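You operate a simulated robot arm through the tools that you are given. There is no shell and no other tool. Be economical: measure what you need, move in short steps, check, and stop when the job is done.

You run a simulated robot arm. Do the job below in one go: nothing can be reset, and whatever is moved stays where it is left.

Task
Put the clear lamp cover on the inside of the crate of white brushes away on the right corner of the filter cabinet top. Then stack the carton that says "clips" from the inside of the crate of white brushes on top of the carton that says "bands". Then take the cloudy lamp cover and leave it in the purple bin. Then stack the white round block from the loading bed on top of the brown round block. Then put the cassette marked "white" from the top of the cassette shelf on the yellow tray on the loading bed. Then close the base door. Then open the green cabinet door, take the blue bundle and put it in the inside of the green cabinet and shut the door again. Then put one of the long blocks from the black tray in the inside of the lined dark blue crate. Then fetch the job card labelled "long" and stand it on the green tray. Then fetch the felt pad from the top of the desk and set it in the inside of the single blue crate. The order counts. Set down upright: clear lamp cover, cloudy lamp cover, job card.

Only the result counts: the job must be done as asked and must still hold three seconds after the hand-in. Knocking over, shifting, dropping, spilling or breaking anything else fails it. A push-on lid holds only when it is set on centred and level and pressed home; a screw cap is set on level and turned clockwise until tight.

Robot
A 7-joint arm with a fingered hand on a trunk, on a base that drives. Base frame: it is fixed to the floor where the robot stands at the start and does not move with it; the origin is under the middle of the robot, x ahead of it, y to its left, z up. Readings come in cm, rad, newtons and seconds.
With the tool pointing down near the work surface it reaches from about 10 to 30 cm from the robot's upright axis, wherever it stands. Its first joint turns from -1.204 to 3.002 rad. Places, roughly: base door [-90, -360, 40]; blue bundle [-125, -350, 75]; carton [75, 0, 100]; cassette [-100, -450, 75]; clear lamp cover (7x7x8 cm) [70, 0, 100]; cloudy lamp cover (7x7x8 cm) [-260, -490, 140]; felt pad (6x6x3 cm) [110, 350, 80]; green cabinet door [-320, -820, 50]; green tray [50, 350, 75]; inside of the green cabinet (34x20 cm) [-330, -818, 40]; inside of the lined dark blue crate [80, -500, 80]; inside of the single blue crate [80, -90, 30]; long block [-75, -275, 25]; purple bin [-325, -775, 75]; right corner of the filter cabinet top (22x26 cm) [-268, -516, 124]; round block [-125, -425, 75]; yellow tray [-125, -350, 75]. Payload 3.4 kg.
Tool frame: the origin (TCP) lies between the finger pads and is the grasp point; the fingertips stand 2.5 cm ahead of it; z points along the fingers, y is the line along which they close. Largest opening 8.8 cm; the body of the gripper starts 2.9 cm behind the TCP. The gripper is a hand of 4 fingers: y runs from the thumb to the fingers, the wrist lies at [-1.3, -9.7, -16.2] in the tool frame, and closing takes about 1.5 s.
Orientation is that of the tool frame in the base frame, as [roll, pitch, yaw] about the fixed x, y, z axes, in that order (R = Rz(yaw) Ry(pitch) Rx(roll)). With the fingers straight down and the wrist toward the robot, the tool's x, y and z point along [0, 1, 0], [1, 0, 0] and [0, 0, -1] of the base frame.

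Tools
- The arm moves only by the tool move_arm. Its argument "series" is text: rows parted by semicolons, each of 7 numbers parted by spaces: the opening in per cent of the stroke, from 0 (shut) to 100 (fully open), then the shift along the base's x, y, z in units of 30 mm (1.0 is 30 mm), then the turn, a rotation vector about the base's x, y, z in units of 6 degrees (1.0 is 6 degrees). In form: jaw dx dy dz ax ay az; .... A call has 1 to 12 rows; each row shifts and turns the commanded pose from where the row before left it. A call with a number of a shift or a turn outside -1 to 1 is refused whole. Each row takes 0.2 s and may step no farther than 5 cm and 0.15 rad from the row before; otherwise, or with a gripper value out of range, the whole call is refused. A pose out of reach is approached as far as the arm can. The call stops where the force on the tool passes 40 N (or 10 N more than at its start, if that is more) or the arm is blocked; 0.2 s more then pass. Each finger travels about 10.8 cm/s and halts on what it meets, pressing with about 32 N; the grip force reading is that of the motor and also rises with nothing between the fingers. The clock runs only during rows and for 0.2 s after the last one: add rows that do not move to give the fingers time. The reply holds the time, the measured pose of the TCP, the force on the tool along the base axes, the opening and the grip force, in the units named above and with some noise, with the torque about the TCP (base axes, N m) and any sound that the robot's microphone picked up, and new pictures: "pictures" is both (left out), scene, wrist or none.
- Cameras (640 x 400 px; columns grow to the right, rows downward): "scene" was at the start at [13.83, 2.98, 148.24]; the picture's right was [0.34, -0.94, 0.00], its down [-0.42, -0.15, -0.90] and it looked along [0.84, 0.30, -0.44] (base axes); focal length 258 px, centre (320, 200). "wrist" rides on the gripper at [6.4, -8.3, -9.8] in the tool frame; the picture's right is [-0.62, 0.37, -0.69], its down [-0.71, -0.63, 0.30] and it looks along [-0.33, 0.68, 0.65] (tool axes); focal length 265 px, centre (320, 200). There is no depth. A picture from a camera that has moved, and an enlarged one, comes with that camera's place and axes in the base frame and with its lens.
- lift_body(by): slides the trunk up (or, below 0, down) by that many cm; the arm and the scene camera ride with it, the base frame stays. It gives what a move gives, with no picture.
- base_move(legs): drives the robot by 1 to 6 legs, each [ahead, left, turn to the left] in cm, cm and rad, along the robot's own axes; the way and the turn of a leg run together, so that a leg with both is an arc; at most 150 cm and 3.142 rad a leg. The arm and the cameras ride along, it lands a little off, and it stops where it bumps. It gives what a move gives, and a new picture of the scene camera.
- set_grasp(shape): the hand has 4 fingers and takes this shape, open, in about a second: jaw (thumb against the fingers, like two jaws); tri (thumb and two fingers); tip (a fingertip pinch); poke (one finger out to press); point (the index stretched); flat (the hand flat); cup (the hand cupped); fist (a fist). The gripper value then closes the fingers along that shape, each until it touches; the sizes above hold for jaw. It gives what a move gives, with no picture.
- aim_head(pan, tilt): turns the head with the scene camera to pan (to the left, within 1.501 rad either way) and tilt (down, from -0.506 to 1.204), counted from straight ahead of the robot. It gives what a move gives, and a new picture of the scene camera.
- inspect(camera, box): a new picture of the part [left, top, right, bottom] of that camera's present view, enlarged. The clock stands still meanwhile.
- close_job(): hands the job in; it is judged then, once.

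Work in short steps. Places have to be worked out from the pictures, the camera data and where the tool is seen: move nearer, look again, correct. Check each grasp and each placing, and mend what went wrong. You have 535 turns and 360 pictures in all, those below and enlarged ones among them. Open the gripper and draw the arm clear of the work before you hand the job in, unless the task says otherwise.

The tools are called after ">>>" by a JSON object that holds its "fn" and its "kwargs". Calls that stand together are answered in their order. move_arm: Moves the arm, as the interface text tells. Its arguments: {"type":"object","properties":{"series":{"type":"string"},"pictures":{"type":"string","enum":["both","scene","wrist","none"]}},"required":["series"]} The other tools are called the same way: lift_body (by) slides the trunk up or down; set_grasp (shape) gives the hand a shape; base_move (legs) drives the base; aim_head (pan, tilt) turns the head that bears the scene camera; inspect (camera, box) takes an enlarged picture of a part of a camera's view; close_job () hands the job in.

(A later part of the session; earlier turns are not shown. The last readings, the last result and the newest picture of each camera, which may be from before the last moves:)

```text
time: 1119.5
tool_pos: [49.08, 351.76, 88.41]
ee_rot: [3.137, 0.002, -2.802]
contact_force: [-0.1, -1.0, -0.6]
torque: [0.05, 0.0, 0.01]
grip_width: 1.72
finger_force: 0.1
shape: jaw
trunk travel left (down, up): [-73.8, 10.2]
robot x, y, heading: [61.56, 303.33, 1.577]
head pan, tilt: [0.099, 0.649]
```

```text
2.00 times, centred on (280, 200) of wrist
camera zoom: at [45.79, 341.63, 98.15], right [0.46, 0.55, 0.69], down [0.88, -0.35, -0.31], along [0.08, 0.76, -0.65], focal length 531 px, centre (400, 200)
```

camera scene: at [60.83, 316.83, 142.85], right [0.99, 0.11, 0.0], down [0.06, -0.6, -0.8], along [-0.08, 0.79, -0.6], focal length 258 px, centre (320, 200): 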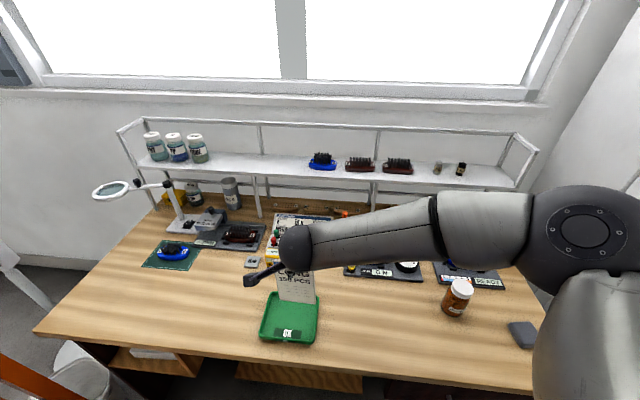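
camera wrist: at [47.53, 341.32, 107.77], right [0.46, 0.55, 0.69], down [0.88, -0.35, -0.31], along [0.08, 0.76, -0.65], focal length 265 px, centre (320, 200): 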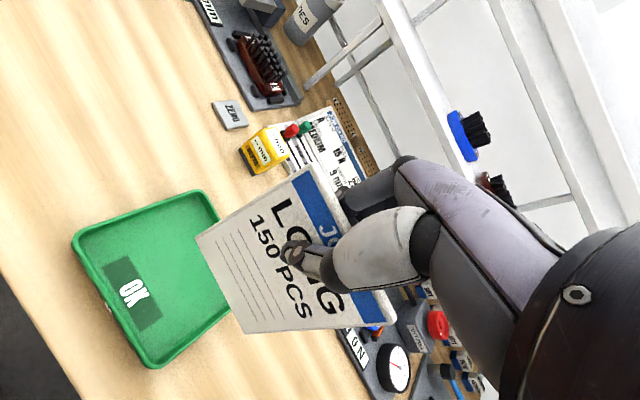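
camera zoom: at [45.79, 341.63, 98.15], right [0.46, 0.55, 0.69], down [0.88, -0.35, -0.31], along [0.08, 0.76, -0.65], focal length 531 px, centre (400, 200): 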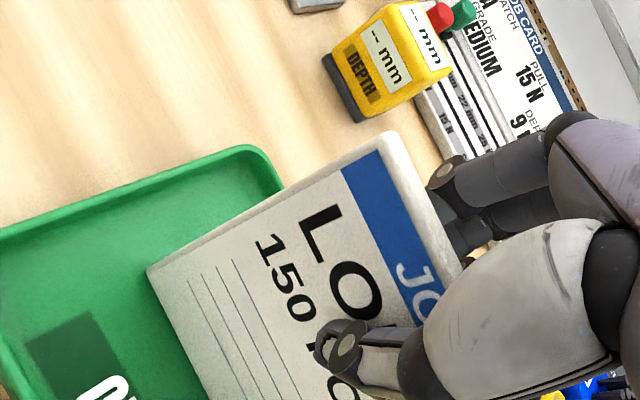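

The card shifted slightly. I open a little more to see if it leans or stands.

>>> {"fn": "move_arm", "kwargs": {"series": "24 0 0 0 0 0 0;28 0 0 0 0 0 0;28 0 0 0 0 0 0;28 0 0 0 0 0 0", "pictures": "none"}}

>>> {"fn": "inspect", "kwargs": {"camera": "wrist", "box": [120, 100, 440, 300]}}

```text
time: 1120.5
tool_pos: [49.1, 351.74, 88.45]
ee_rot: [3.138, 0.001, -2.801]
contact_force: [0.1, -0.3, 0.6]
torque: [0.03, -0.01, -0.03]
grip_width: 2.44
finger_force: 0.0
shape: jaw
trunk travel left (down, up): [-73.8, 10.2]
robot x, y, heading: [61.77, 303.41, 1.575]
head pan, tilt: [0.099, 0.649]
```

```text
2.00 times, centred on (280, 200) of wrist
camera zoom: at [45.8, 341.62, 98.15], right [0.46, 0.55, 0.69], down [0.88, -0.35, -0.31], along [0.08, 0.76, -0.65], focal length 531 px, centre (400, 200)
```

zoom: 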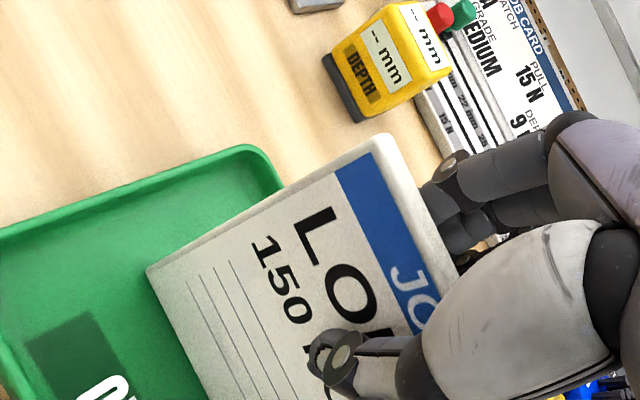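

It leans onto the thumb (toward me). I re-close, tilt the hand ~5° so the card's top goes back, and try again.

>>> {"fn": "move_arm", "kwargs": {"series": "15 0 0 0 0 0 0;5 0 0 0 0 0 0;0 0 0 0 0 0 0;0 0 0 0 0 0 0;0 0 0 0.1 0 0 0;0 0 0.35 0 -0.8 0.08 0;0 0 0 -0.1 0 0 0;0 0 0 -0.06 0 0 0", "pictures": "none"}}

```text
time: 1122.3
tool_pos: [49.14, 352.84, 88.3]
ee_rot: [-3.069, -0.034, -2.803]
contact_force: [-0.6, 0.6, 0.9]
torque: [-0.01, 0.0, 0.02]
grip_width: 0.18
finger_force: 32.8
shape: jaw
trunk travel left (down, up): [-73.8, 10.2]
robot x, y, heading: [61.71, 303.1, 1.573]
head pan, tilt: [0.099, 0.649]
```

>>> {"fn": "move_arm", "kwargs": {"series": "0 0 0 -0.06 0 0 0;0 0 0 -0.06 0 0 0;0 0 0 -0.06 0 0 0", "pictures": "none"}}

```text
time: 1123.1
tool_pos: [49.12, 352.76, 88.13]
ee_rot: [-3.077, -0.036, -2.803]
contact_force: [0.1, 3.6, 27.3]
torque: [-0.03, -0.06, 0.1]
grip_width: 0.27
finger_force: 31.5
shape: jaw
trunk travel left (down, up): [-73.8, 10.2]
robot x, y, heading: [61.49, 303.49, 1.579]
head pan, tilt: [0.099, 0.649]
```

Pressed at 27 N. I ease up slightly and open in small steps, then look.

>>> {"fn": "move_arm", "kwargs": {"series": "0 0 0 0.08 0 0 0;4 0 0 0 0 0 0;8 0 0 0 0 0 0;12 0 0 0 0 0 0;16 0 0 0 0 0 0;16 0 0 0 0 0 0", "pictures": "none"}}

>>> {"fn": "inspect", "kwargs": {"camera": "wrist", "box": [120, 100, 440, 300]}}

```text
time: 1124.5
tool_pos: [49.03, 352.68, 87.87]
ee_rot: [-3.069, -0.034, -2.803]
contact_force: [0.6, 0.0, 0.7]
torque: [-0.01, -0.01, 0.02]
grip_width: 1.4
finger_force: 0.1
shape: jaw
trunk travel left (down, up): [-73.8, 10.2]
robot x, y, heading: [61.53, 303.25, 1.575]
head pan, tilt: [0.099, 0.649]
```

```text
2.00 times, centred on (280, 200) of wrist
camera zoom: at [45.81, 343.5, 98.48], right [0.47, 0.61, 0.64], down [0.88, -0.38, -0.28], along [0.07, 0.7, -0.71], focal length 531 px, centre (400, 200)
```

zoom: 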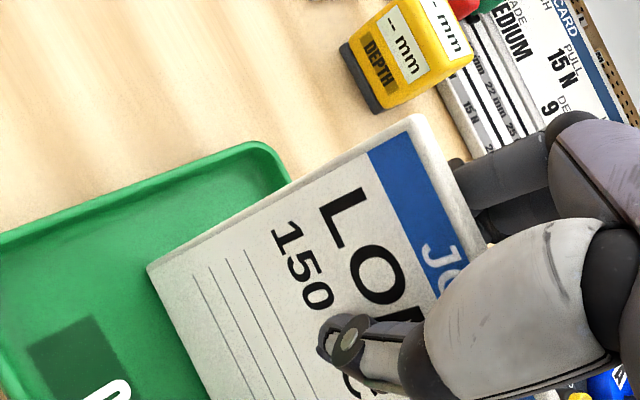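

I open a bit more and compare.

>>> {"fn": "move_arm", "kwargs": {"series": "20 0 0 0 0 0 0;25 0 0 0 0 0 0;30 0 0 0 0 0 0;30 0 0 0 0 0 0;30 0 0 0 0 0 0", "pictures": "none"}}

>>> {"fn": "inspect", "kwargs": {"camera": "wrist", "box": [120, 100, 440, 300]}}

```text
time: 1125.7
tool_pos: [49.06, 352.77, 88.0]
ee_rot: [-3.07, -0.032, -2.803]
contact_force: [0.2, 0.2, -0.4]
torque: [0.01, 0.01, -0.04]
grip_width: 2.6
finger_force: 0.1
shape: jaw
trunk travel left (down, up): [-73.8, 10.2]
robot x, y, heading: [61.7, 303.37, 1.578]
head pan, tilt: [0.099, 0.649]
```

```text
2.00 times, centred on (280, 200) of wrist
camera zoom: at [45.81, 343.53, 98.49], right [0.47, 0.61, 0.64], down [0.88, -0.38, -0.28], along [0.07, 0.7, -0.71], focal length 531 px, centre (400, 200)
```

zoom: 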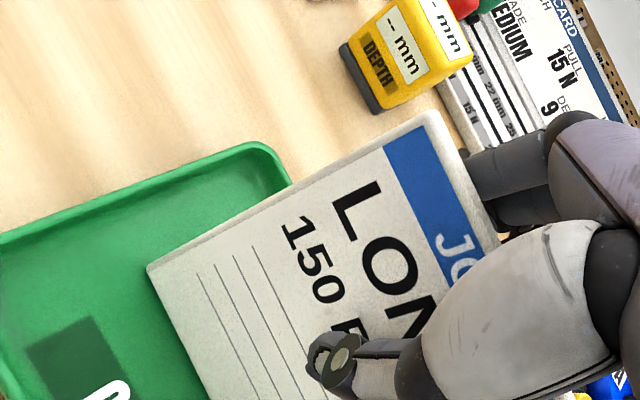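

Now it leans backward, so the right tilt is in between. I re-close, tilt back half, and repeat.

>>> {"fn": "move_arm", "kwargs": {"series": "15 0 0 0 0 0 0;5 0 0 0 0 0 0;0 0 0 0 0 0 0;0 0 0 0 0 0 0;0 0 0 0.15 0 0 0;0 0 -0.18 0 0.42 -0.04 0;0 0 0 -0.1 0 0 0;0 0 0 -0.06 0 0 0;0 0 0 -0.04 0 0 0", "pictures": "none"}}

```text
time: 1127.7
tool_pos: [49.05, 352.19, 87.81]
ee_rot: [-3.114, -0.018, -2.804]
contact_force: [1.3, 1.0, 11.5]
torque: [-0.02, -0.01, 0.03]
grip_width: 0.09
finger_force: 32.0
shape: jaw
trunk travel left (down, up): [-73.8, 10.2]
robot x, y, heading: [61.84, 303.39, 1.571]
head pan, tilt: [0.099, 0.649]
```

Contact 11.5 N. I open stepwise and look.

>>> {"fn": "move_arm", "kwargs": {"series": "3 0 0 0 0 0 0;6 0 0 0 0 0 0;9 0 0 0 0 0 0;12 0 0 0 0 0 0;16 0 0 0 0 0 0;20 0 0 0 0 0 0;25 0 0 0 0 0 0;30 0 0 0 0 0 0;30 0 0 0 0 0 0;30 0 0 0 0 0 0", "pictures": "none"}}

>>> {"fn": "inspect", "kwargs": {"camera": "wrist", "box": [120, 100, 440, 300]}}

```text
time: 1129.9
tool_pos: [49.02, 352.21, 87.77]
ee_rot: [-3.107, -0.016, -2.801]
contact_force: [-1.3, -0.2, -0.2]
torque: [-0.01, 0.01, 0.01]
grip_width: 2.6
finger_force: 0.1
shape: jaw
trunk travel left (down, up): [-73.8, 10.2]
robot x, y, heading: [61.81, 302.94, 1.577]
head pan, tilt: [0.099, 0.649]
```

```text
2.00 times, centred on (280, 200) of wrist
camera zoom: at [45.77, 342.52, 97.87], right [0.47, 0.58, 0.67], down [0.88, -0.37, -0.3], along [0.08, 0.73, -0.68], focal length 531 px, centre (400, 200)
```

zoom: 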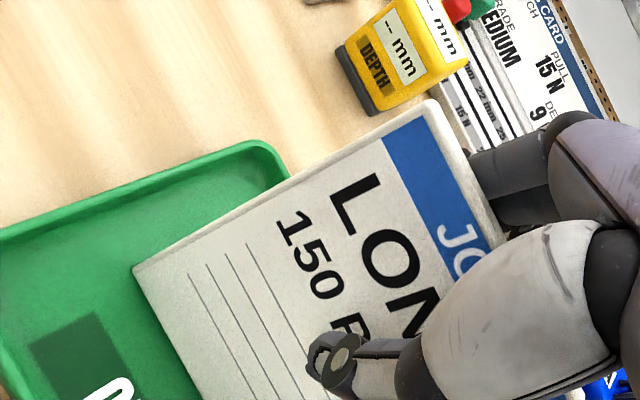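

I open further to see whether it follows.

>>> {"fn": "move_arm", "kwargs": {"series": "36 0 0 0 0 0 0;42 0 0 0 0 0 0;42 0 0 0 0 0 0;42 0 0 0 0 0 0", "pictures": "none"}}

>>> {"fn": "inspect", "kwargs": {"camera": "wrist", "box": [120, 100, 440, 300]}}

```text
time: 1130.9
tool_pos: [49.06, 352.24, 87.66]
ee_rot: [-3.107, -0.015, -2.8]
contact_force: [0.1, 0.1, -0.5]
torque: [0.02, 0.01, -0.01]
grip_width: 3.63
finger_force: 0.1
shape: jaw
trunk travel left (down, up): [-73.8, 10.2]
robot x, y, heading: [61.96, 303.39, 1.577]
head pan, tilt: [0.099, 0.649]
```

```text
2.00 times, centred on (280, 200) of wrist
camera zoom: at [45.77, 342.51, 97.87], right [0.47, 0.58, 0.67], down [0.88, -0.37, -0.3], along [0.07, 0.73, -0.68], focal length 531 px, centre (400, 200)
```

zoom: 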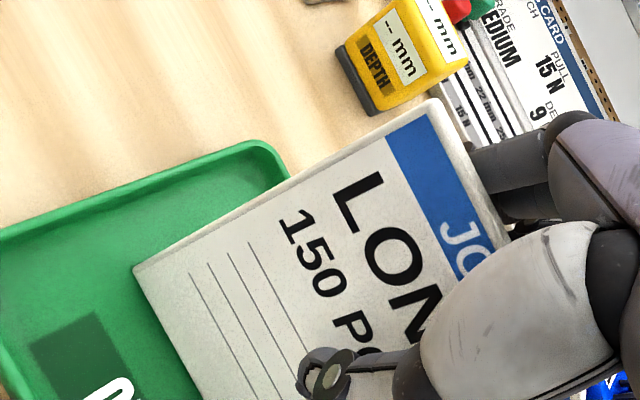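

It barely moved — it may be standing. I open more, wait, and re-check.

>>> {"fn": "move_arm", "kwargs": {"series": "50 0 0 0 0 0 0;58 0 0 0 0 0 0;62 0 0 0 0 0 0;62 0 0 0 0 0 0;62 0 0 0 0 0 0;62 0 0 0 0 0 0", "pictures": "none"}}

>>> {"fn": "inspect", "kwargs": {"camera": "wrist", "box": [120, 100, 440, 300]}}

```text
time: 1132.3
tool_pos: [49.09, 352.22, 87.66]
ee_rot: [-3.106, -0.016, -2.8]
contact_force: [-0.4, -0.4, 0.2]
torque: [0.02, -0.03, 0.01]
grip_width: 5.4
finger_force: 0.2
shape: jaw
trunk travel left (down, up): [-73.8, 10.2]
robot x, y, heading: [62.02, 303.41, 1.57]
head pan, tilt: [0.099, 0.649]
```

```text
2.00 times, centred on (280, 200) of wrist
camera zoom: at [45.77, 342.51, 97.86], right [0.47, 0.58, 0.67], down [0.88, -0.37, -0.3], along [0.08, 0.73, -0.68], focal length 531 px, centre (400, 200)
```

zoom: 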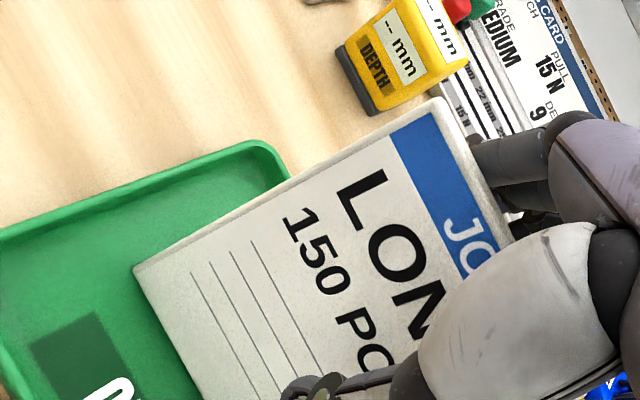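

I wait two seconds without motion to see whether it drifts.

>>> {"fn": "move_arm", "kwargs": {"series": "62 0 0 0 0 0 0;62 0 0 0 0 0 0;62 0 0 0 0 0 0;62 0 0 0 0 0 0;62 0 0 0 0 0 0;62 0 0 0 0 0 0;62 0 0 0 0 0 0;62 0 0 0 0 0 0;62 0 0 0 0 0 0;62 0 0 0 0 0 0", "pictures": "none"}}

>>> {"fn": "inspect", "kwargs": {"camera": "wrist", "box": [120, 100, 440, 300]}}

```text
time: 1134.5
tool_pos: [48.91, 352.35, 87.7]
ee_rot: [-3.109, -0.018, -2.802]
contact_force: [0.1, -1.0, -0.1]
torque: [-0.01, 0.0, 0.03]
grip_width: 5.42
finger_force: 0.0
shape: jaw
trunk travel left (down, up): [-73.8, 10.2]
robot x, y, heading: [61.94, 303.5, 1.575]
head pan, tilt: [0.099, 0.649]
```

```text
2.00 times, centred on (280, 200) of wrist
camera zoom: at [45.77, 342.52, 97.87], right [0.47, 0.58, 0.67], down [0.88, -0.37, -0.3], along [0.07, 0.73, -0.68], focal length 531 px, centre (400, 200)
```

zoom: 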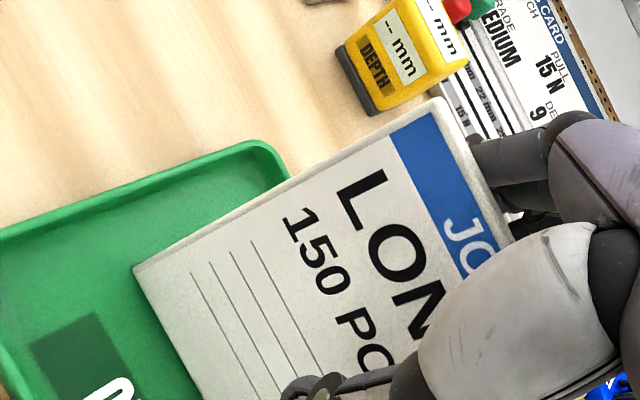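

It is static, but could be resting on the finger bases. I raise the hand 1.2 cm and compare.

>>> {"fn": "move_arm", "kwargs": {"series": "62 0 0 0.2 0 0 0;62 0 0 0.2 0 0 0;62 0 0 0 0 0 0;62 0 0 0 0 0 0;62 0 0 0 0 0 0", "pictures": "none"}}

>>> {"fn": "inspect", "kwargs": {"camera": "wrist", "box": [120, 100, 440, 300]}}

```text
time: 1135.7
tool_pos: [49.09, 352.33, 89.0]
ee_rot: [-3.109, -0.016, -2.802]
contact_force: [0.4, 0.2, -0.2]
torque: [0.0, 0.03, -0.01]
grip_width: 5.43
finger_force: 0.1
shape: jaw
trunk travel left (down, up): [-73.8, 10.2]
robot x, y, heading: [61.62, 303.09, 1.573]
head pan, tilt: [0.099, 0.649]
```

```text
2.00 times, centred on (280, 200) of wrist
camera zoom: at [45.77, 342.56, 99.17], right [0.47, 0.58, 0.67], down [0.88, -0.37, -0.3], along [0.08, 0.73, -0.68], focal length 531 px, centre (400, 200)
```

zoom: 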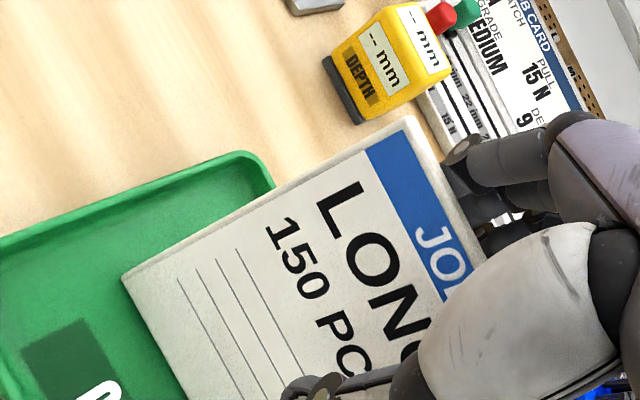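

It seems to have stayed put. I raise another 1.5 cm slowly and re-check.

>>> {"fn": "move_arm", "kwargs": {"series": "62 0 0 0.15 0 0 0;62 0 0 0.15 0 0 0;62 0 0 0.2 0 0 0;62 0 0 0 0 0 0;62 0 0 0 0 0 0;62 0 0 0 0 0 0", "pictures": "none"}}

>>> {"fn": "inspect", "kwargs": {"camera": "wrist", "box": [120, 100, 440, 300]}}

```text
time: 1137.1
tool_pos: [49.07, 352.35, 90.41]
ee_rot: [-3.108, -0.017, -2.803]
contact_force: [0.8, -0.4, 0.4]
torque: [0.02, 0.0, 0.0]
grip_width: 5.44
finger_force: 0.0
shape: jaw
trunk travel left (down, up): [-73.8, 10.2]
robot x, y, heading: [61.67, 303.35, 1.575]
head pan, tilt: [0.099, 0.649]
```

```text
2.00 times, centred on (280, 200) of wrist
camera zoom: at [45.79, 342.51, 100.65], right [0.47, 0.58, 0.67], down [0.88, -0.37, -0.3], along [0.08, 0.73, -0.68], focal length 531 px, centre (400, 200)
```

zoom: 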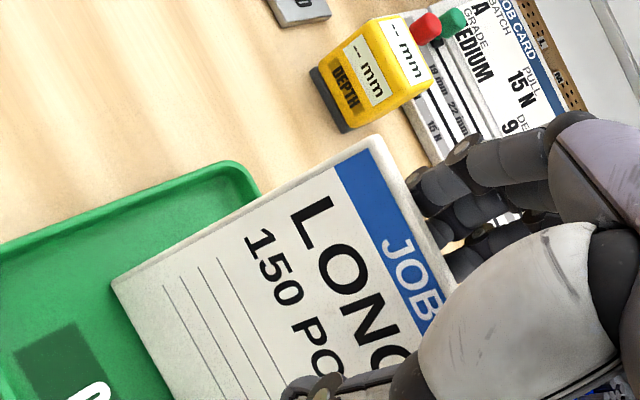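

I open wider to 90 % to be sure it is free, then check.

>>> {"fn": "move_arm", "kwargs": {"series": "70 0 0 0 0 0 0;78 0 0 0 0 0 0;86 0 0 0 0 0 0;92 0 0 0 0 0 0;92 0 0 0 0 0 0;92 0 0 0 0 0 0", "pictures": "none"}}

>>> {"fn": "inspect", "kwargs": {"camera": "wrist", "box": [120, 100, 440, 300]}}

```text
time: 1138.5
tool_pos: [49.06, 352.25, 90.54]
ee_rot: [-3.109, -0.016, -2.803]
contact_force: [-0.7, 0.2, -0.5]
torque: [0.02, 0.02, -0.02]
grip_width: 8.07
finger_force: 0.0
shape: jaw
trunk travel left (down, up): [-73.8, 10.2]
robot x, y, heading: [61.59, 303.09, 1.576]
head pan, tilt: [0.099, 0.649]
```

```text
2.00 times, centred on (280, 200) of wrist
camera zoom: at [45.79, 342.5, 100.64], right [0.47, 0.58, 0.67], down [0.88, -0.37, -0.3], along [0.08, 0.73, -0.68], focal length 531 px, centre (400, 200)
```

zoom: 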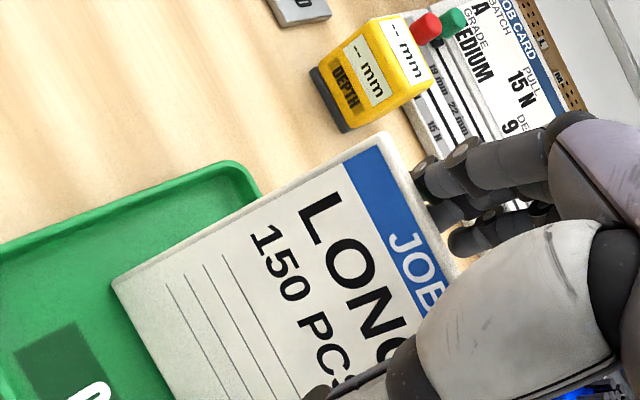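

It still follows the fingers, i.e. leans slightly back. The right tilt is between the two tries; I re-close, tilt 1.2° forward, and retry.

>>> {"fn": "move_arm", "kwargs": {"series": "60 0 0 -0.5 0 0 0;40 0 0 -0.45 0 0 0;20 0 0 0 0 0 0;8 0 0 0 0 0 0;0 0 0 0 0 0 0;0 0 0 0 0 0 0;0 0 0 0.15 0 0 0;0 0 -0.09 0 0.2 -0.02 0;0 0 0 -0.08 0 0 0;0 0 0 -0.06 0 0 0", "pictures": "none"}}

```text
time: 1140.7
tool_pos: [48.99, 351.86, 87.63]
ee_rot: [-3.13, -0.006, -2.801]
contact_force: [0.1, -0.5, 0.0]
torque: [-0.02, -0.01, 0.01]
grip_width: 0.15
finger_force: 32.4
shape: jaw
trunk travel left (down, up): [-73.8, 10.2]
robot x, y, heading: [61.46, 303.51, 1.577]
head pan, tilt: [0.099, 0.649]
```

>>> {"fn": "move_arm", "kwargs": {"series": "0 0 0 -0.06 0 0 0;0 0 0 -0.06 0 0 0;0 0 0 -0.05 0 0 0", "pictures": "none"}}

```text
time: 1141.5
tool_pos: [49.09, 351.77, 87.44]
ee_rot: [-3.137, -0.007, -2.803]
contact_force: [-0.5, 2.0, 22.6]
torque: [0.0, -0.03, 0.04]
grip_width: 0.24
finger_force: 32.1
shape: jaw
trunk travel left (down, up): [-73.8, 10.2]
robot x, y, heading: [61.4, 302.98, 1.572]
head pan, tilt: [0.099, 0.649]
```

Pressed flush at 23 N. I open very slowly to 15 %, then 45 %, comparing pictures.

>>> {"fn": "move_arm", "kwargs": {"series": "0 0 0 0.04 0 0 0;3 0 0 0 0 0 0;5 0 0 0 0 0 0;7 0 0 0 0 0 0;9 0 0 0 0 0 0;11 0 0 0 0 0 0;13 0 0 0 0 0 0;15 0 0 0 0 0 0;15 0 0 0 0 0 0;15 0 0 0 0 0 0;15 0 0 0 0 0 0", "pictures": "none"}}

>>> {"fn": "inspect", "kwargs": {"camera": "wrist", "box": [120, 100, 440, 300]}}

>>> {"fn": "move_arm", "kwargs": {"series": "20 0 0 0 0 0 0;26 0 0 0 0 0 0;32 0 0 0 0 0 0;38 0 0 0 0 0 0;45 0 0 0 0 0 0;45 0 0 0 0 0 0;45 0 0 0 0 0 0", "pictures": "none"}}

>>> {"fn": "inspect", "kwargs": {"camera": "wrist", "box": [120, 100, 440, 300]}}

```text
time: 1143.9
tool_pos: [49.05, 352.03, 87.15]
ee_rot: [-3.127, -0.009, -2.801]
contact_force: [0.4, 0.0, 1.1]
torque: [-0.01, 0.02, 0.0]
grip_width: 1.27
finger_force: 0.0
shape: jaw
trunk travel left (down, up): [-73.8, 10.2]
robot x, y, heading: [62.01, 303.11, 1.576]
head pan, tilt: [0.099, 0.649]
```

```text
2.00 times, centred on (280, 200) of wrist
camera zoom: at [45.76, 342.06, 97.19], right [0.46, 0.56, 0.68], down [0.88, -0.36, -0.3], along [0.08, 0.74, -0.67], focal length 531 px, centre (400, 200)
```

zoom: 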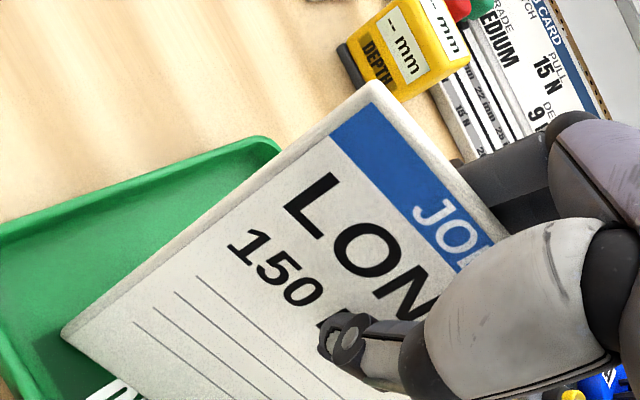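

```text
time: 1145.5
tool_pos: [49.07, 352.07, 87.26]
ee_rot: [-3.13, -0.007, -2.801]
contact_force: [-0.2, -0.9, 0.3]
torque: [0.01, 0.0, 0.03]
grip_width: 3.91
finger_force: 0.1
shape: jaw
trunk travel left (down, up): [-73.8, 10.2]
robot x, y, heading: [61.46, 303.46, 1.574]
head pan, tilt: [0.099, 0.649]
```

```text
2.00 times, centred on (280, 200) of wrist
camera zoom: at [45.76, 342.06, 97.19], right [0.46, 0.56, 0.68], down [0.88, -0.36, -0.3], along [0.08, 0.74, -0.67], focal length 531 px, centre (400, 200)
```

zoom: 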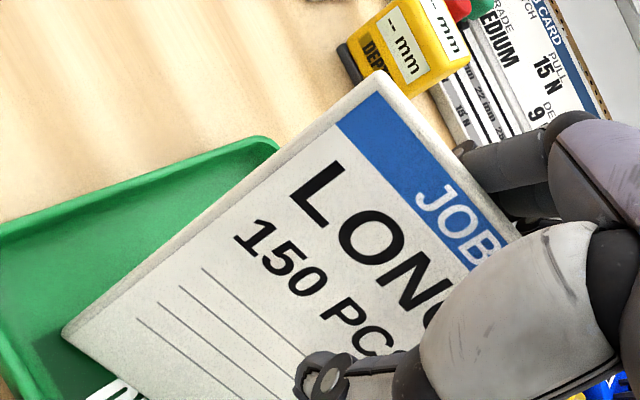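

I now see the card is actually leaning back ~20° (I misjudged before). I re-grip it, lift 2 cm, and rotate the hand ~22° forward to make it vertical, then check.

>>> {"fn": "move_arm", "kwargs": {"series": "30 0 0 0 0 0 0;15 0 0 0 0 0 0;5 0 0 0 0 0 0;0 0 0 0 0 0 0;0 0 0 0 0 0 0;0 0 0 0.4 0 0 0;0 0 0 0.4 0 0 0;0 0 0 0 0.93 0 0;0 0 0 0 0.93 0 0;0 0 0 0 0.93 0 0;0 0 0 0 0.93 0 0", "pictures": "wrist"}}

>>> {"fn": "inspect", "kwargs": {"camera": "scene", "box": [220, 210, 370, 350]}}

```text
time: 1147.9
tool_pos: [49.07, 351.99, 89.59]
ee_rot: [2.784, 0.12, -2.822]
contact_force: [0.5, -0.3, -0.9]
torque: [-0.02, 0.01, 0.02]
grip_width: 0.1
finger_force: 31.7
shape: jaw
trunk travel left (down, up): [-73.8, 10.2]
robot x, y, heading: [61.46, 303.61, 1.583]
head pan, tilt: [0.099, 0.649]
camera wrist: at [45.76, 339.02, 95.11], right [0.46, 0.26, 0.85], down [0.88, -0.22, -0.42], along [0.08, 0.94, -0.33], focal length 265 px, centre (320, 200)
```

wrist: 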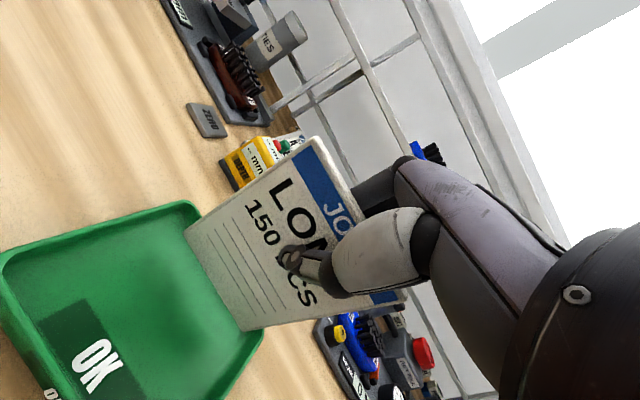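

```text
2.86 times, centred on (295, 280) of scene
camera zoom: at [60.87, 316.78, 142.85], right [0.99, 0.11, 0.0], down [0.06, -0.6, -0.8], along [-0.08, 0.79, -0.6], focal length 736 px, centre (391, -29)
```

zoom: 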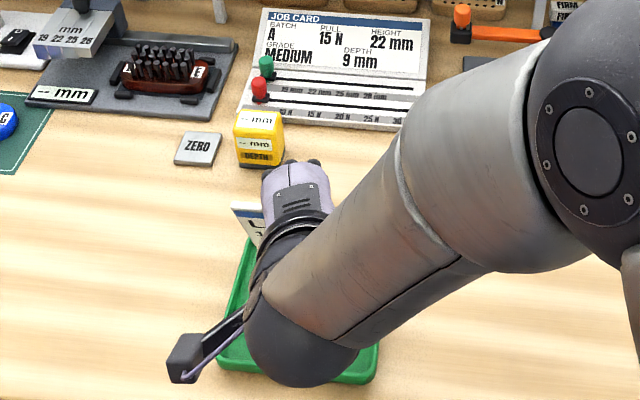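

From the corner geometry the card now leans 15.4° forward and is rolled 3.9°. I correct both and re-measure.

>>> {"fn": "move_arm", "kwargs": {"series": "0 0 0 0 -0.86 0.22 0;0 0 0 0 -0.86 0.22 0;0 0 0 0 -0.85 0.21 0;0 0 0 0 0 0 0", "pictures": "wrist"}}

>>> {"fn": "inspect", "kwargs": {"camera": "wrist", "box": [160, 110, 440, 350]}}

```text
time: 1148.9
tool_pos: [49.08, 352.04, 89.63]
ee_rot: [3.021, -0.031, -2.813]
contact_force: [0.6, -0.2, -0.2]
torque: [0.01, -0.01, 0.03]
grip_width: 0.09
finger_force: 31.8
shape: jaw
trunk travel left (down, up): [-73.8, 10.2]
robot x, y, heading: [61.88, 303.09, 1.579]
head pan, tilt: [0.099, 0.649]
camera wrist: at [46.3, 340.97, 98.53], right [0.52, 0.47, 0.71], down [0.85, -0.33, -0.4], along [0.05, 0.82, -0.58], focal length 265 px, centre (320, 200)
```

wrist: 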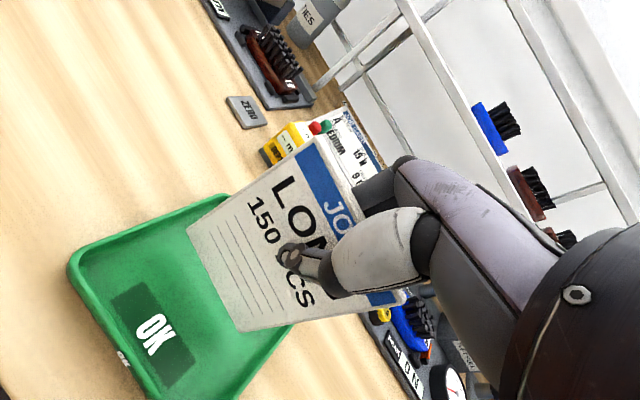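

```text
1.67 times, centred on (300, 230) of wrist
camera zoom: at [46.3, 340.97, 98.53], right [0.52, 0.47, 0.71], down [0.85, -0.33, -0.4], along [0.05, 0.82, -0.58], focal length 442 px, centre (353, 150)
```

zoom: 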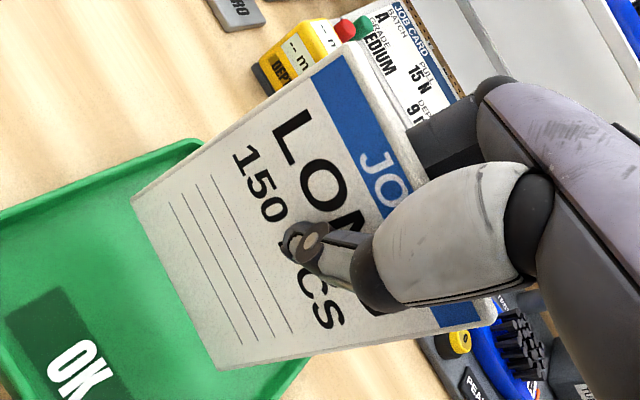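

The card is now vertical within 1° and level. I lower it straight onto the tray to light contact.

>>> {"fn": "move_arm", "kwargs": {"series": "0 0 0 -0.4 0 0 0;0 0 0 -0.25 0 0 0;0 0 0 -0.12 0 0 0;0 0 0 -0.06 0 0 0;0 0 0 -0.06 0 0 0", "pictures": "none"}}

```text
time: 1150.1
tool_pos: [49.15, 351.9, 87.3]
ee_rot: [3.011, -0.032, -2.813]
contact_force: [0.3, -0.7, 25.4]
torque: [0.02, 0.01, 0.06]
grip_width: 0.2
finger_force: 32.1
shape: jaw
trunk travel left (down, up): [-73.8, 10.2]
robot x, y, heading: [61.66, 303.33, 1.574]
head pan, tilt: [0.099, 0.649]
```

I ease off and open slowly.

>>> {"fn": "move_arm", "kwargs": {"series": "0 0 0 0.06 0 0 0;0 0 0 0 0 0 0;3 0 0 0 0 0 0;5 0 0 0 0 0 0;8 0 0 0 0 0 0;11 0 0 0 0 0 0;15 0 0 0 0 0 0;20 0 0 0 0 0 0;26 0 0 0 0 0 0;32 0 0 0 0 0 0;32 0 0 0 0 0 0;32 0 0 0 0 0 0", "pictures": "none"}}

>>> {"fn": "inspect", "kwargs": {"camera": "wrist", "box": [160, 110, 440, 350]}}

```text
time: 1152.7
tool_pos: [49.07, 351.91, 87.15]
ee_rot: [3.021, -0.032, -2.814]
contact_force: [-0.2, 0.3, -0.5]
torque: [0.01, 0.0, -0.04]
grip_width: 2.78
finger_force: 0.2
shape: jaw
trunk travel left (down, up): [-73.8, 10.2]
robot x, y, heading: [61.8, 303.19, 1.576]
head pan, tilt: [0.099, 0.649]
```

```text
1.67 times, centred on (300, 230) of wrist
camera zoom: at [46.29, 340.97, 96.06], right [0.52, 0.47, 0.71], down [0.85, -0.33, -0.4], along [0.05, 0.82, -0.58], focal length 442 px, centre (353, 150)
```

zoom: 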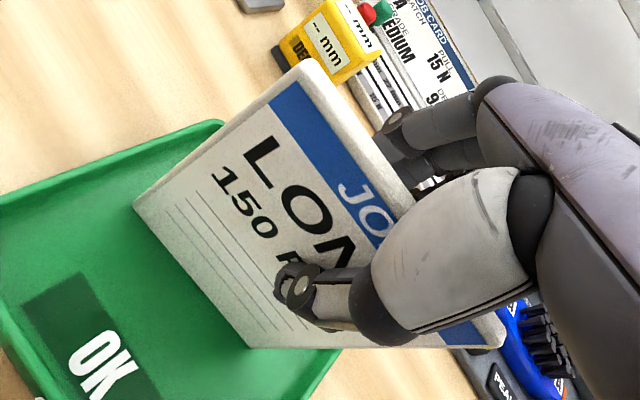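

It fell forward onto the thumb. Better: make the tool vertical, close to a ~1 cm gap centred over the card's base so it rights itself, then open and check.

>>> {"fn": "move_arm", "kwargs": {"series": "32 0 0 0 -0.5 -0.33 0;32 0 0 0 -0.49 -0.33 0;26 0 0 0 0 0 0;20 0 0 0 0 0 0;16 0 0 0 0 0 0;13 0 0 0 0 0 0;11 0 0 0 0 0 0;10 0 0 0 0 0 0;10 0 0 0 0 0 0;10 0 0 0 0 0 0;10 0 0 0 0 0 0", "pictures": "none"}}

>>> {"fn": "inspect", "kwargs": {"camera": "wrist", "box": [160, 110, 440, 350]}}

```text
time: 1155.1
tool_pos: [49.76, 352.83, 87.7]
ee_rot: [3.138, -0.033, -2.85]
contact_force: [0.2, -0.9, 0.2]
torque: [0.0, 0.02, -0.02]
grip_width: 0.91
finger_force: 0.0
shape: jaw
trunk travel left (down, up): [-73.8, 10.2]
robot x, y, heading: [62.27, 303.0, 1.575]
head pan, tilt: [0.099, 0.649]
```

```text
1.67 times, centred on (300, 230) of wrist
camera zoom: at [46.35, 342.94, 97.73], right [0.51, 0.53, 0.67], down [0.85, -0.4, -0.33], along [0.09, 0.74, -0.66], focal length 442 px, centre (353, 150)
```

zoom: 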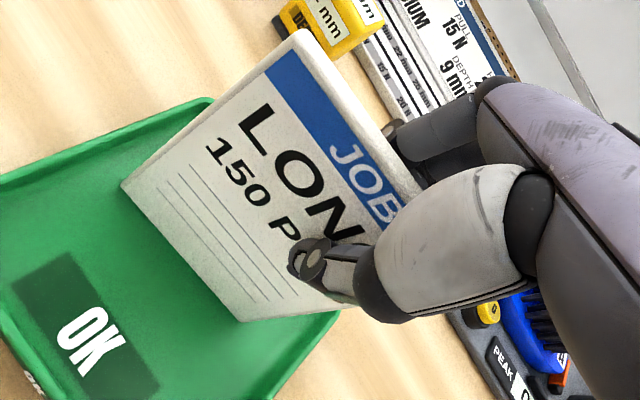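

The card is within the small gap. I open wider and see whether it moves.

>>> {"fn": "move_arm", "kwargs": {"series": "13 0 0 0 0 0 0;16 0 0 0 0 0 0;20 0 0 0 0 0 0;25 0 0 0 0 0 0;32 0 0 0 0 0 0;40 0 0 0 0 0 0;50 0 0 0 0 0 0;50 0 0 0 0 0 0;50 0 0 0 0 0 0", "pictures": "none"}}

>>> {"fn": "inspect", "kwargs": {"camera": "wrist", "box": [160, 110, 440, 350]}}

```text
time: 1157.1
tool_pos: [49.84, 352.84, 87.79]
ee_rot: [3.136, -0.034, -2.85]
contact_force: [-0.1, -0.1, 0.1]
torque: [0.0, -0.01, -0.01]
grip_width: 4.34
finger_force: 0.0
shape: jaw
trunk travel left (down, up): [-73.8, 10.2]
robot x, y, heading: [61.51, 303.06, 1.575]
head pan, tilt: [0.099, 0.649]
```

```text
1.67 times, centred on (300, 230) of wrist
camera zoom: at [46.35, 342.96, 97.76], right [0.51, 0.53, 0.67], down [0.85, -0.4, -0.33], along [0.09, 0.74, -0.66], focal length 442 px, centre (353, 150)
```

zoom: 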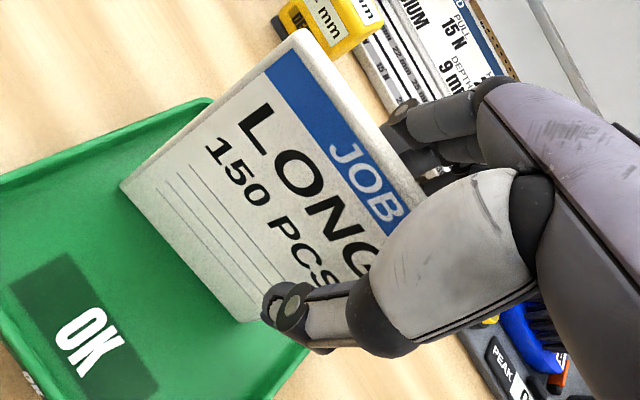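

The card did not move at all: it stands freely. I raise the hand straight up slowly and check.

>>> {"fn": "move_arm", "kwargs": {"series": "50 0 0 0.2 0 0 0;50 0 0 0.3 0 0 0;50 0 0 0.3 0 0 0;50 0 0 0.4 0 0 0;50 0 0 0.5 0 0 0;50 0 0 0.6 0 0 0;50 0 0 0.8 0 0 0;50 0 0 0.8 0 0 0;50 0 0 0.8 0 0 0", "pictures": "wrist"}}

```text
time: 1159.1
tool_pos: [49.06, 351.83, 101.28]
ee_rot: [3.141, 0.002, -2.814]
contact_force: [0.5, 0.7, -0.5]
torque: [0.01, 0.01, 0.02]
grip_width: 4.41
finger_force: 0.1
shape: jaw
trunk travel left (down, up): [-73.8, 10.2]
robot x, y, heading: [61.8, 303.42, 1.57]
head pan, tilt: [0.099, 0.649]
camera wrist: at [45.78, 341.83, 111.11], right [0.47, 0.55, 0.69], down [0.88, -0.37, -0.3], along [0.09, 0.75, -0.65], focal length 265 px, centre (320, 200)
```

wrist: 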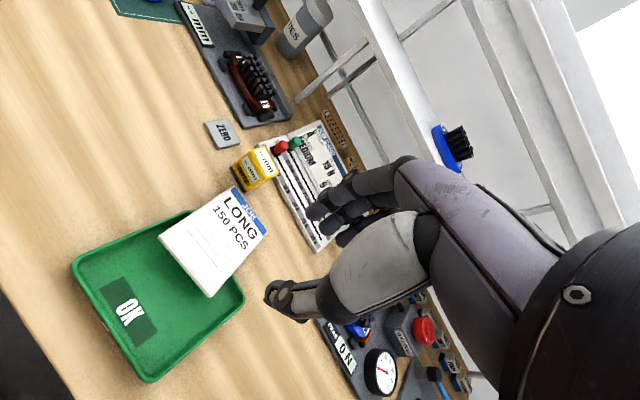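

The job card stands upright on the green tray. Now the felt pad at about (107, 352): I raise the hand, strafe right and look with the wrist camera.

>>> {"fn": "move_arm", "kwargs": {"series": "60 0 0 1 0 0 -0.8;60 0 0 1 0 0 -0.8;60 0 0 0.5 0 0 -0.8;100 0.5 -0.5 0 0 0 -0.8;100 1 -0.5 0 0 0 0;100 1 0 0 0 0 0;100 1 0 0 0 0 0", "pictures": "none"}}

>>> {"fn": "base_move", "kwargs": {"legs": [[0, -46, 0]]}}

>>> {"fn": "inspect", "kwargs": {"camera": "wrist", "box": [0, 0, 640, 400]}}

```text
time: 1160.7
tool_pos: [59.79, 348.77, 108.56]
ee_rot: [3.141, 0.0, 3.13]
contact_force: [0.2, 0.5, -0.2]
torque: [0.02, 0.02, 0.05]
grip_width: 8.77
finger_force: 0.1
shape: jaw
trunk travel left (down, up): [-73.8, 10.2]
robot x, y, heading: [61.79, 303.28, 1.579]
head pan, tilt: [0.099, 0.649]
```

```text
time: 1163.5
tool_pos: [106.45, 349.16, 108.61]
ee_rot: [3.141, 0.001, 3.136]
contact_force: [0.0, -0.8, 0.6]
torque: [-0.01, -0.04, 0.01]
grip_width: 8.79
finger_force: 0.1
shape: jaw
trunk travel left (down, up): [-73.8, 10.2]
robot x, y, heading: [108.38, 303.62, 1.576]
head pan, tilt: [0.099, 0.649]
camera scene: at [107.67, 317.1, 142.85], right [0.99, 0.11, 0.0], down [0.06, -0.6, -0.8], along [-0.09, 0.79, -0.6], focal length 258 px, centre (320, 200)
```

scene: 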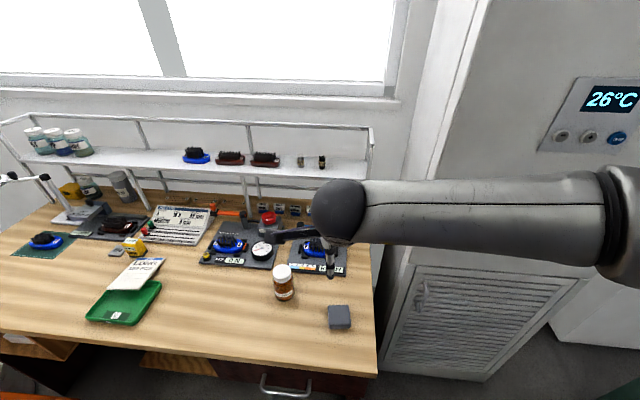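

```text
1.00 times, centred on (320, 200) of wrist (not enlarged: the box is as wide or as high as the picture)
camera zoom: at [99.85, 340.75, 118.4], right [0.62, 0.36, 0.69], down [0.71, -0.63, -0.3], along [0.33, 0.68, -0.65], focal length 265 px, centre (320, 200)
```

zoom: 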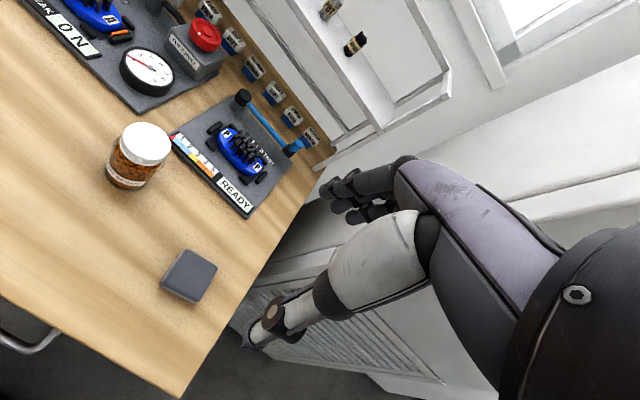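

The last picture shows the card has fallen flat backward (it had been held by my palm). I go back: strafe left, turn slightly, and prepare to pick it by its side edges.

>>> {"fn": "move_arm", "kwargs": {"series": "100 -0.5 0 0.5 0 0 1;100 -0.5 0 0 0 0 1;100 -0.5 0 0 0 0 1;100 -0.5 0 0 0 0 1;100 0 0 0 0 0 1;100 0 0 0 0 0 1;100 0 0 0 0 0 1;100 0 0 0 0 0 1;100 0 0 0 0 0 1;100 0 0 0 0 0 1;100 0 0 0 0 0 1;100 0 0 0 0 0 0.5", "pictures": "none"}}

>>> {"fn": "base_move", "kwargs": {"legs": [[0, 44, 0], [0, 0, 0.37]]}}

```text
time: 1166.1
tool_pos: [100.39, 349.03, 110.31]
ee_rot: [3.138, 0.001, -1.996]
contact_force: [0.0, 1.0, 0.9]
torque: [0.0, 0.0, -0.02]
grip_width: 8.75
finger_force: 0.1
shape: jaw
out of reach, approached as far as the arm can: row 12
trunk travel left (down, up): [-73.8, 10.2]
robot x, y, heading: [108.5, 303.4, 1.575]
head pan, tilt: [0.099, 0.649]
```

```text
time: 1169.9
tool_pos: [40.88, 343.0, 110.2]
ee_rot: [3.139, -0.001, -1.632]
contact_force: [0.5, 1.2, -0.3]
torque: [0.03, -0.02, -0.03]
grip_width: 8.76
finger_force: 0.0
shape: jaw
trunk travel left (down, up): [-73.8, 10.2]
robot x, y, heading: [64.52, 303.2, 1.946]
head pan, tilt: [0.099, 0.649]
camera scene: at [59.07, 315.62, 142.85], right [0.89, 0.45, 0.0], down [0.28, -0.54, -0.8], along [-0.36, 0.71, -0.6], focal length 258 px, centre (320, 200)
```

scene: 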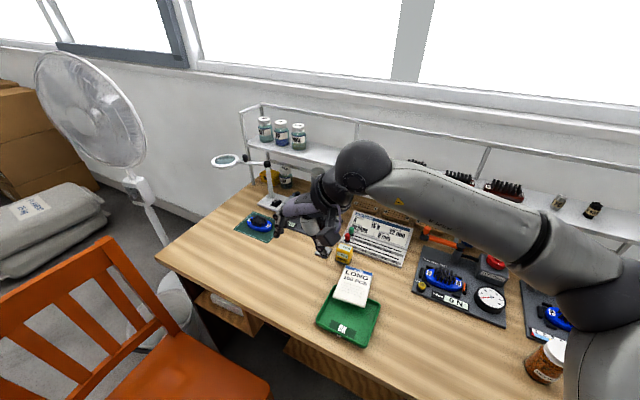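

I zoom to locate the fallen card exactly.

>>> {"fn": "inspect", "kwargs": {"camera": "scene", "box": [300, 235, 400, 355]}}

```text
3.33 times, centred on (350, 295) of scene
camera zoom: at [59.07, 315.62, 142.85], right [0.89, 0.45, 0.0], down [0.28, -0.54, -0.8], along [-0.36, 0.71, -0.6], focal length 859 px, centre (220, -117)
```

zoom: 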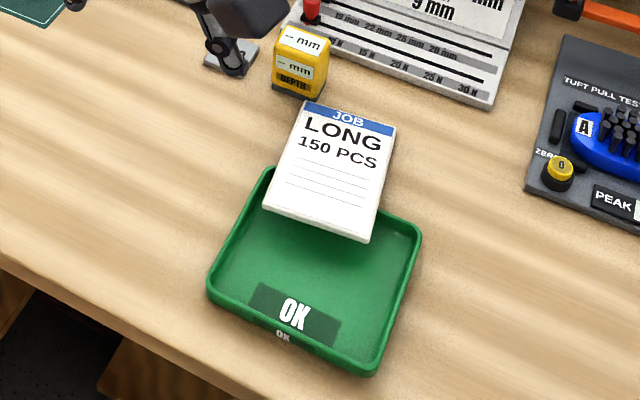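

The card lies over the tray's back rim, bottom edge raised toward me. Plan: pinch its bottom edge from the front, flip it on the desk so its top points to me, and regrip it by the top. First I square up the robot and hand.

>>> {"fn": "base_move", "kwargs": {"legs": [[0, 0, -0.37], [0, 10, 0]]}}

>>> {"fn": "move_arm", "kwargs": {"series": "45 0 0 0 0 0 -1;45 0 0 0 0 0 -1;45 0 0 0 0 0 -1;45 0 0 0 0 0 -1;45 0 0 0 0 0 -1;45 0 0 0 0 0 -1;45 0 0 0 0 0 -1;45 0 0 0 0 0 -1;45 0 0 0 0 0 -1;45 0 0 0 0 0 -1;45 0 0 0 0 0 -0.8", "pictures": "none"}}

```text
time: 1172.2
tool_pos: [46.8, 348.94, 110.17]
ee_rot: [3.139, 0.001, -1.998]
contact_force: [-0.4, 0.9, 0.7]
torque: [-0.04, 0.0, 0.04]
grip_width: 8.78
finger_force: 0.0
shape: jaw
trunk travel left (down, up): [-73.8, 10.2]
robot x, y, heading: [55.17, 303.44, 1.576]
head pan, tilt: [0.099, 0.649]
camera scene: at [53.97, 316.82, 142.85], right [0.99, 0.11, 0.0], down [0.06, -0.6, -0.8], along [-0.08, 0.79, -0.6], focal length 258 px, centre (320, 200)
```

scene: 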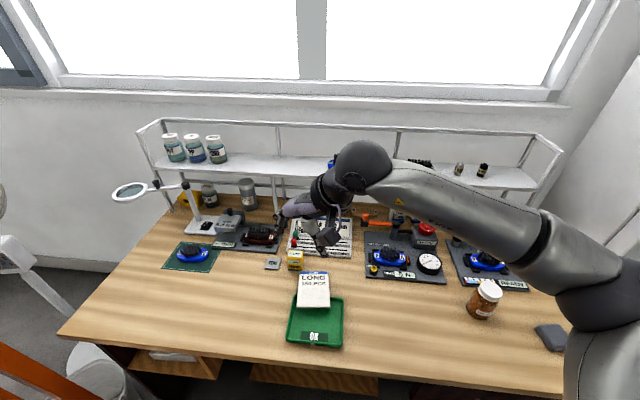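

```text
time: 1174.6
tool_pos: [46.82, 348.88, 110.19]
ee_rot: [3.138, 0.001, -3.133]
contact_force: [0.0, 0.2, -0.4]
torque: [0.04, -0.06, 0.05]
grip_width: 4.03
finger_force: 0.1
shape: jaw
trunk travel left (down, up): [-73.8, 10.2]
robot x, y, heading: [54.58, 303.2, 1.579]
head pan, tilt: [0.099, 0.649]
```

I pitch the hand forward (about 66°) above the tray.

>>> {"fn": "move_arm", "kwargs": {"series": "45 0.1 -0.3 0 1 0 0;45 0.1 -0.3 0 1 0 0;45 0.1 -0.3 0 1 0 0;45 0.1 0 0 1 0 0;45 0.1 0 0 1 0 0;45 0.1 0 0 1 0 0;45 0 0 0 1 0 0;45 0 0 0 1 0 0;45 0 0 0 1 0 0;45 0 0 0 1 0 0;45 0 0 0 1 0 0", "pictures": "none"}}

```text
time: 1177.0
tool_pos: [48.54, 346.14, 110.16]
ee_rot: [1.986, 0.01, -3.137]
contact_force: [0.0, -0.4, 0.2]
torque: [0.01, 0.03, 0.01]
grip_width: 4.0
finger_force: 0.0
shape: jaw
trunk travel left (down, up): [-73.8, 10.2]
robot x, y, heading: [54.74, 303.34, 1.577]
head pan, tilt: [0.099, 0.649]
```

Pitched 66°. I lower with the trunk and come in front of the card's raised bottom edge.

>>> {"fn": "lift_body", "kwargs": {"by": -22}}

>>> {"fn": "move_arm", "kwargs": {"series": "45 0 0 -1 0 0 0;45 0 0 -1 0 0 0;45 0 0 -0.6 0 0 0;45 0.05 0.4 0 0 0 0", "pictures": "wrist"}}

```text
time: 1179.3
tool_pos: [48.61, 346.17, 88.19]
ee_rot: [1.987, 0.01, -3.135]
contact_force: [0.1, 0.1, -0.5]
torque: [-0.02, 0.0, -0.02]
grip_width: 3.98
finger_force: 0.0
shape: jaw
trunk travel left (down, up): [-51.8, 32.2]
robot x, y, heading: [54.93, 303.5, 1.579]
head pan, tilt: [0.099, 0.649]
```

```text
time: 1180.3
tool_pos: [49.5, 347.9, 81.22]
ee_rot: [1.985, -0.026, 3.116]
contact_force: [0.9, 0.3, 7.0]
torque: [-0.11, -0.02, 0.0]
grip_width: 3.67
finger_force: 0.1
shape: jaw
trunk travel left (down, up): [-51.8, 32.2]
robot x, y, heading: [55.2, 303.19, 1.574]
head pan, tilt: [0.099, 0.649]
camera wrist: at [42.7, 335.65, 77.7], right [0.62, -0.5, 0.6], down [0.7, 0.01, -0.72], along [0.36, 0.87, 0.35], focal length 265 px, centre (320, 200)
```

wrist: 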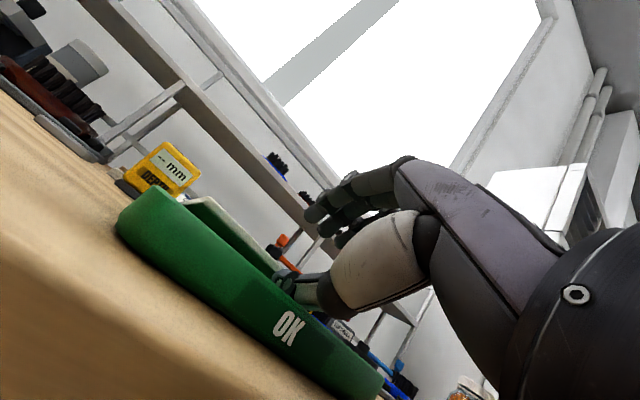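

The card's bottom edge is between thumb and fingers; the thumb touches the tray's front lip. I raise 0.6 cm and move forward 6.5 cm, then close.

>>> {"fn": "move_arm", "kwargs": {"series": "45 0 0 0.3 0 0 0;45 0 0.6 0 0 0 0;45 0 0.6 -0.05 0 0 0;45 0 0.6 -0.05 0 0 0;45 0 0.4 0 0 0 0;30 0 0 0 0 0 0;15 0 0 0 0 0 0;5 0 0 0 0 0 0;0 0 0 0 0 0 0;0 0 0 0 0 0 0", "pictures": "wrist"}}

```text
time: 1182.5
tool_pos: [48.93, 353.95, 80.93]
ee_rot: [1.987, 0.009, -3.139]
contact_force: [-0.6, 0.3, 0.2]
torque: [0.05, -0.06, 0.03]
grip_width: 0.0
finger_force: 32.2
shape: jaw
trunk travel left (down, up): [-51.8, 32.2]
robot x, y, heading: [54.77, 303.2, 1.578]
head pan, tilt: [0.099, 0.649]
camera wrist: at [42.53, 341.55, 77.21], right [0.61, -0.48, 0.62], down [0.72, 0.02, -0.69], along [0.32, 0.88, 0.36], focal length 265 px, centre (320, 200)
```

wrist: 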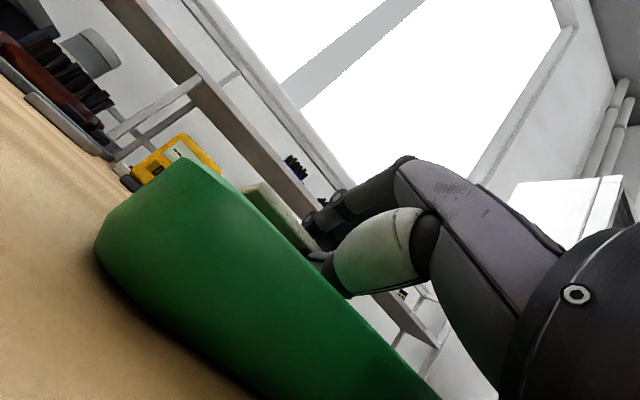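

I lift 5 cm and check whether the card comes along.

>>> {"fn": "move_arm", "kwargs": {"series": "0 0 0 0.4 0 0 0;0 0 0 0.6 0 0 0;0 0 0 0.8 0 0 0;0 0 0 0.8 0 0 0", "pictures": "wrist"}}

```text
time: 1183.5
tool_pos: [48.68, 353.91, 88.8]
ee_rot: [1.986, 0.011, -3.137]
contact_force: [-0.2, -0.3, 0.4]
torque: [-0.05, 0.01, -0.02]
grip_width: 0.03
finger_force: 31.9
shape: jaw
trunk travel left (down, up): [-51.8, 32.2]
robot x, y, heading: [55.0, 303.23, 1.577]
head pan, tilt: [0.099, 0.649]
camera wrist: at [42.35, 341.49, 85.1], right [0.62, -0.48, 0.62], down [0.72, 0.03, -0.69], along [0.32, 0.88, 0.36], focal length 265 px, centre (320, 200)
```

wrist: 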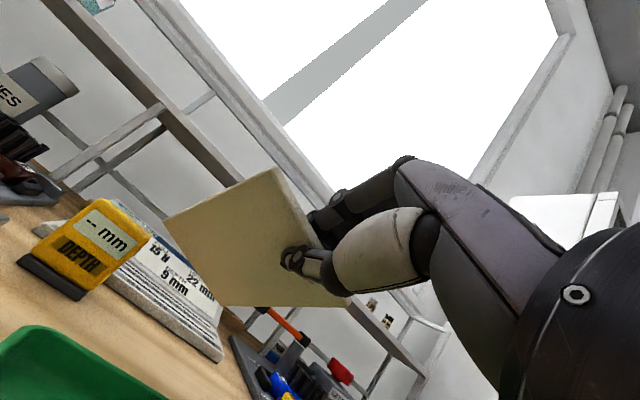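

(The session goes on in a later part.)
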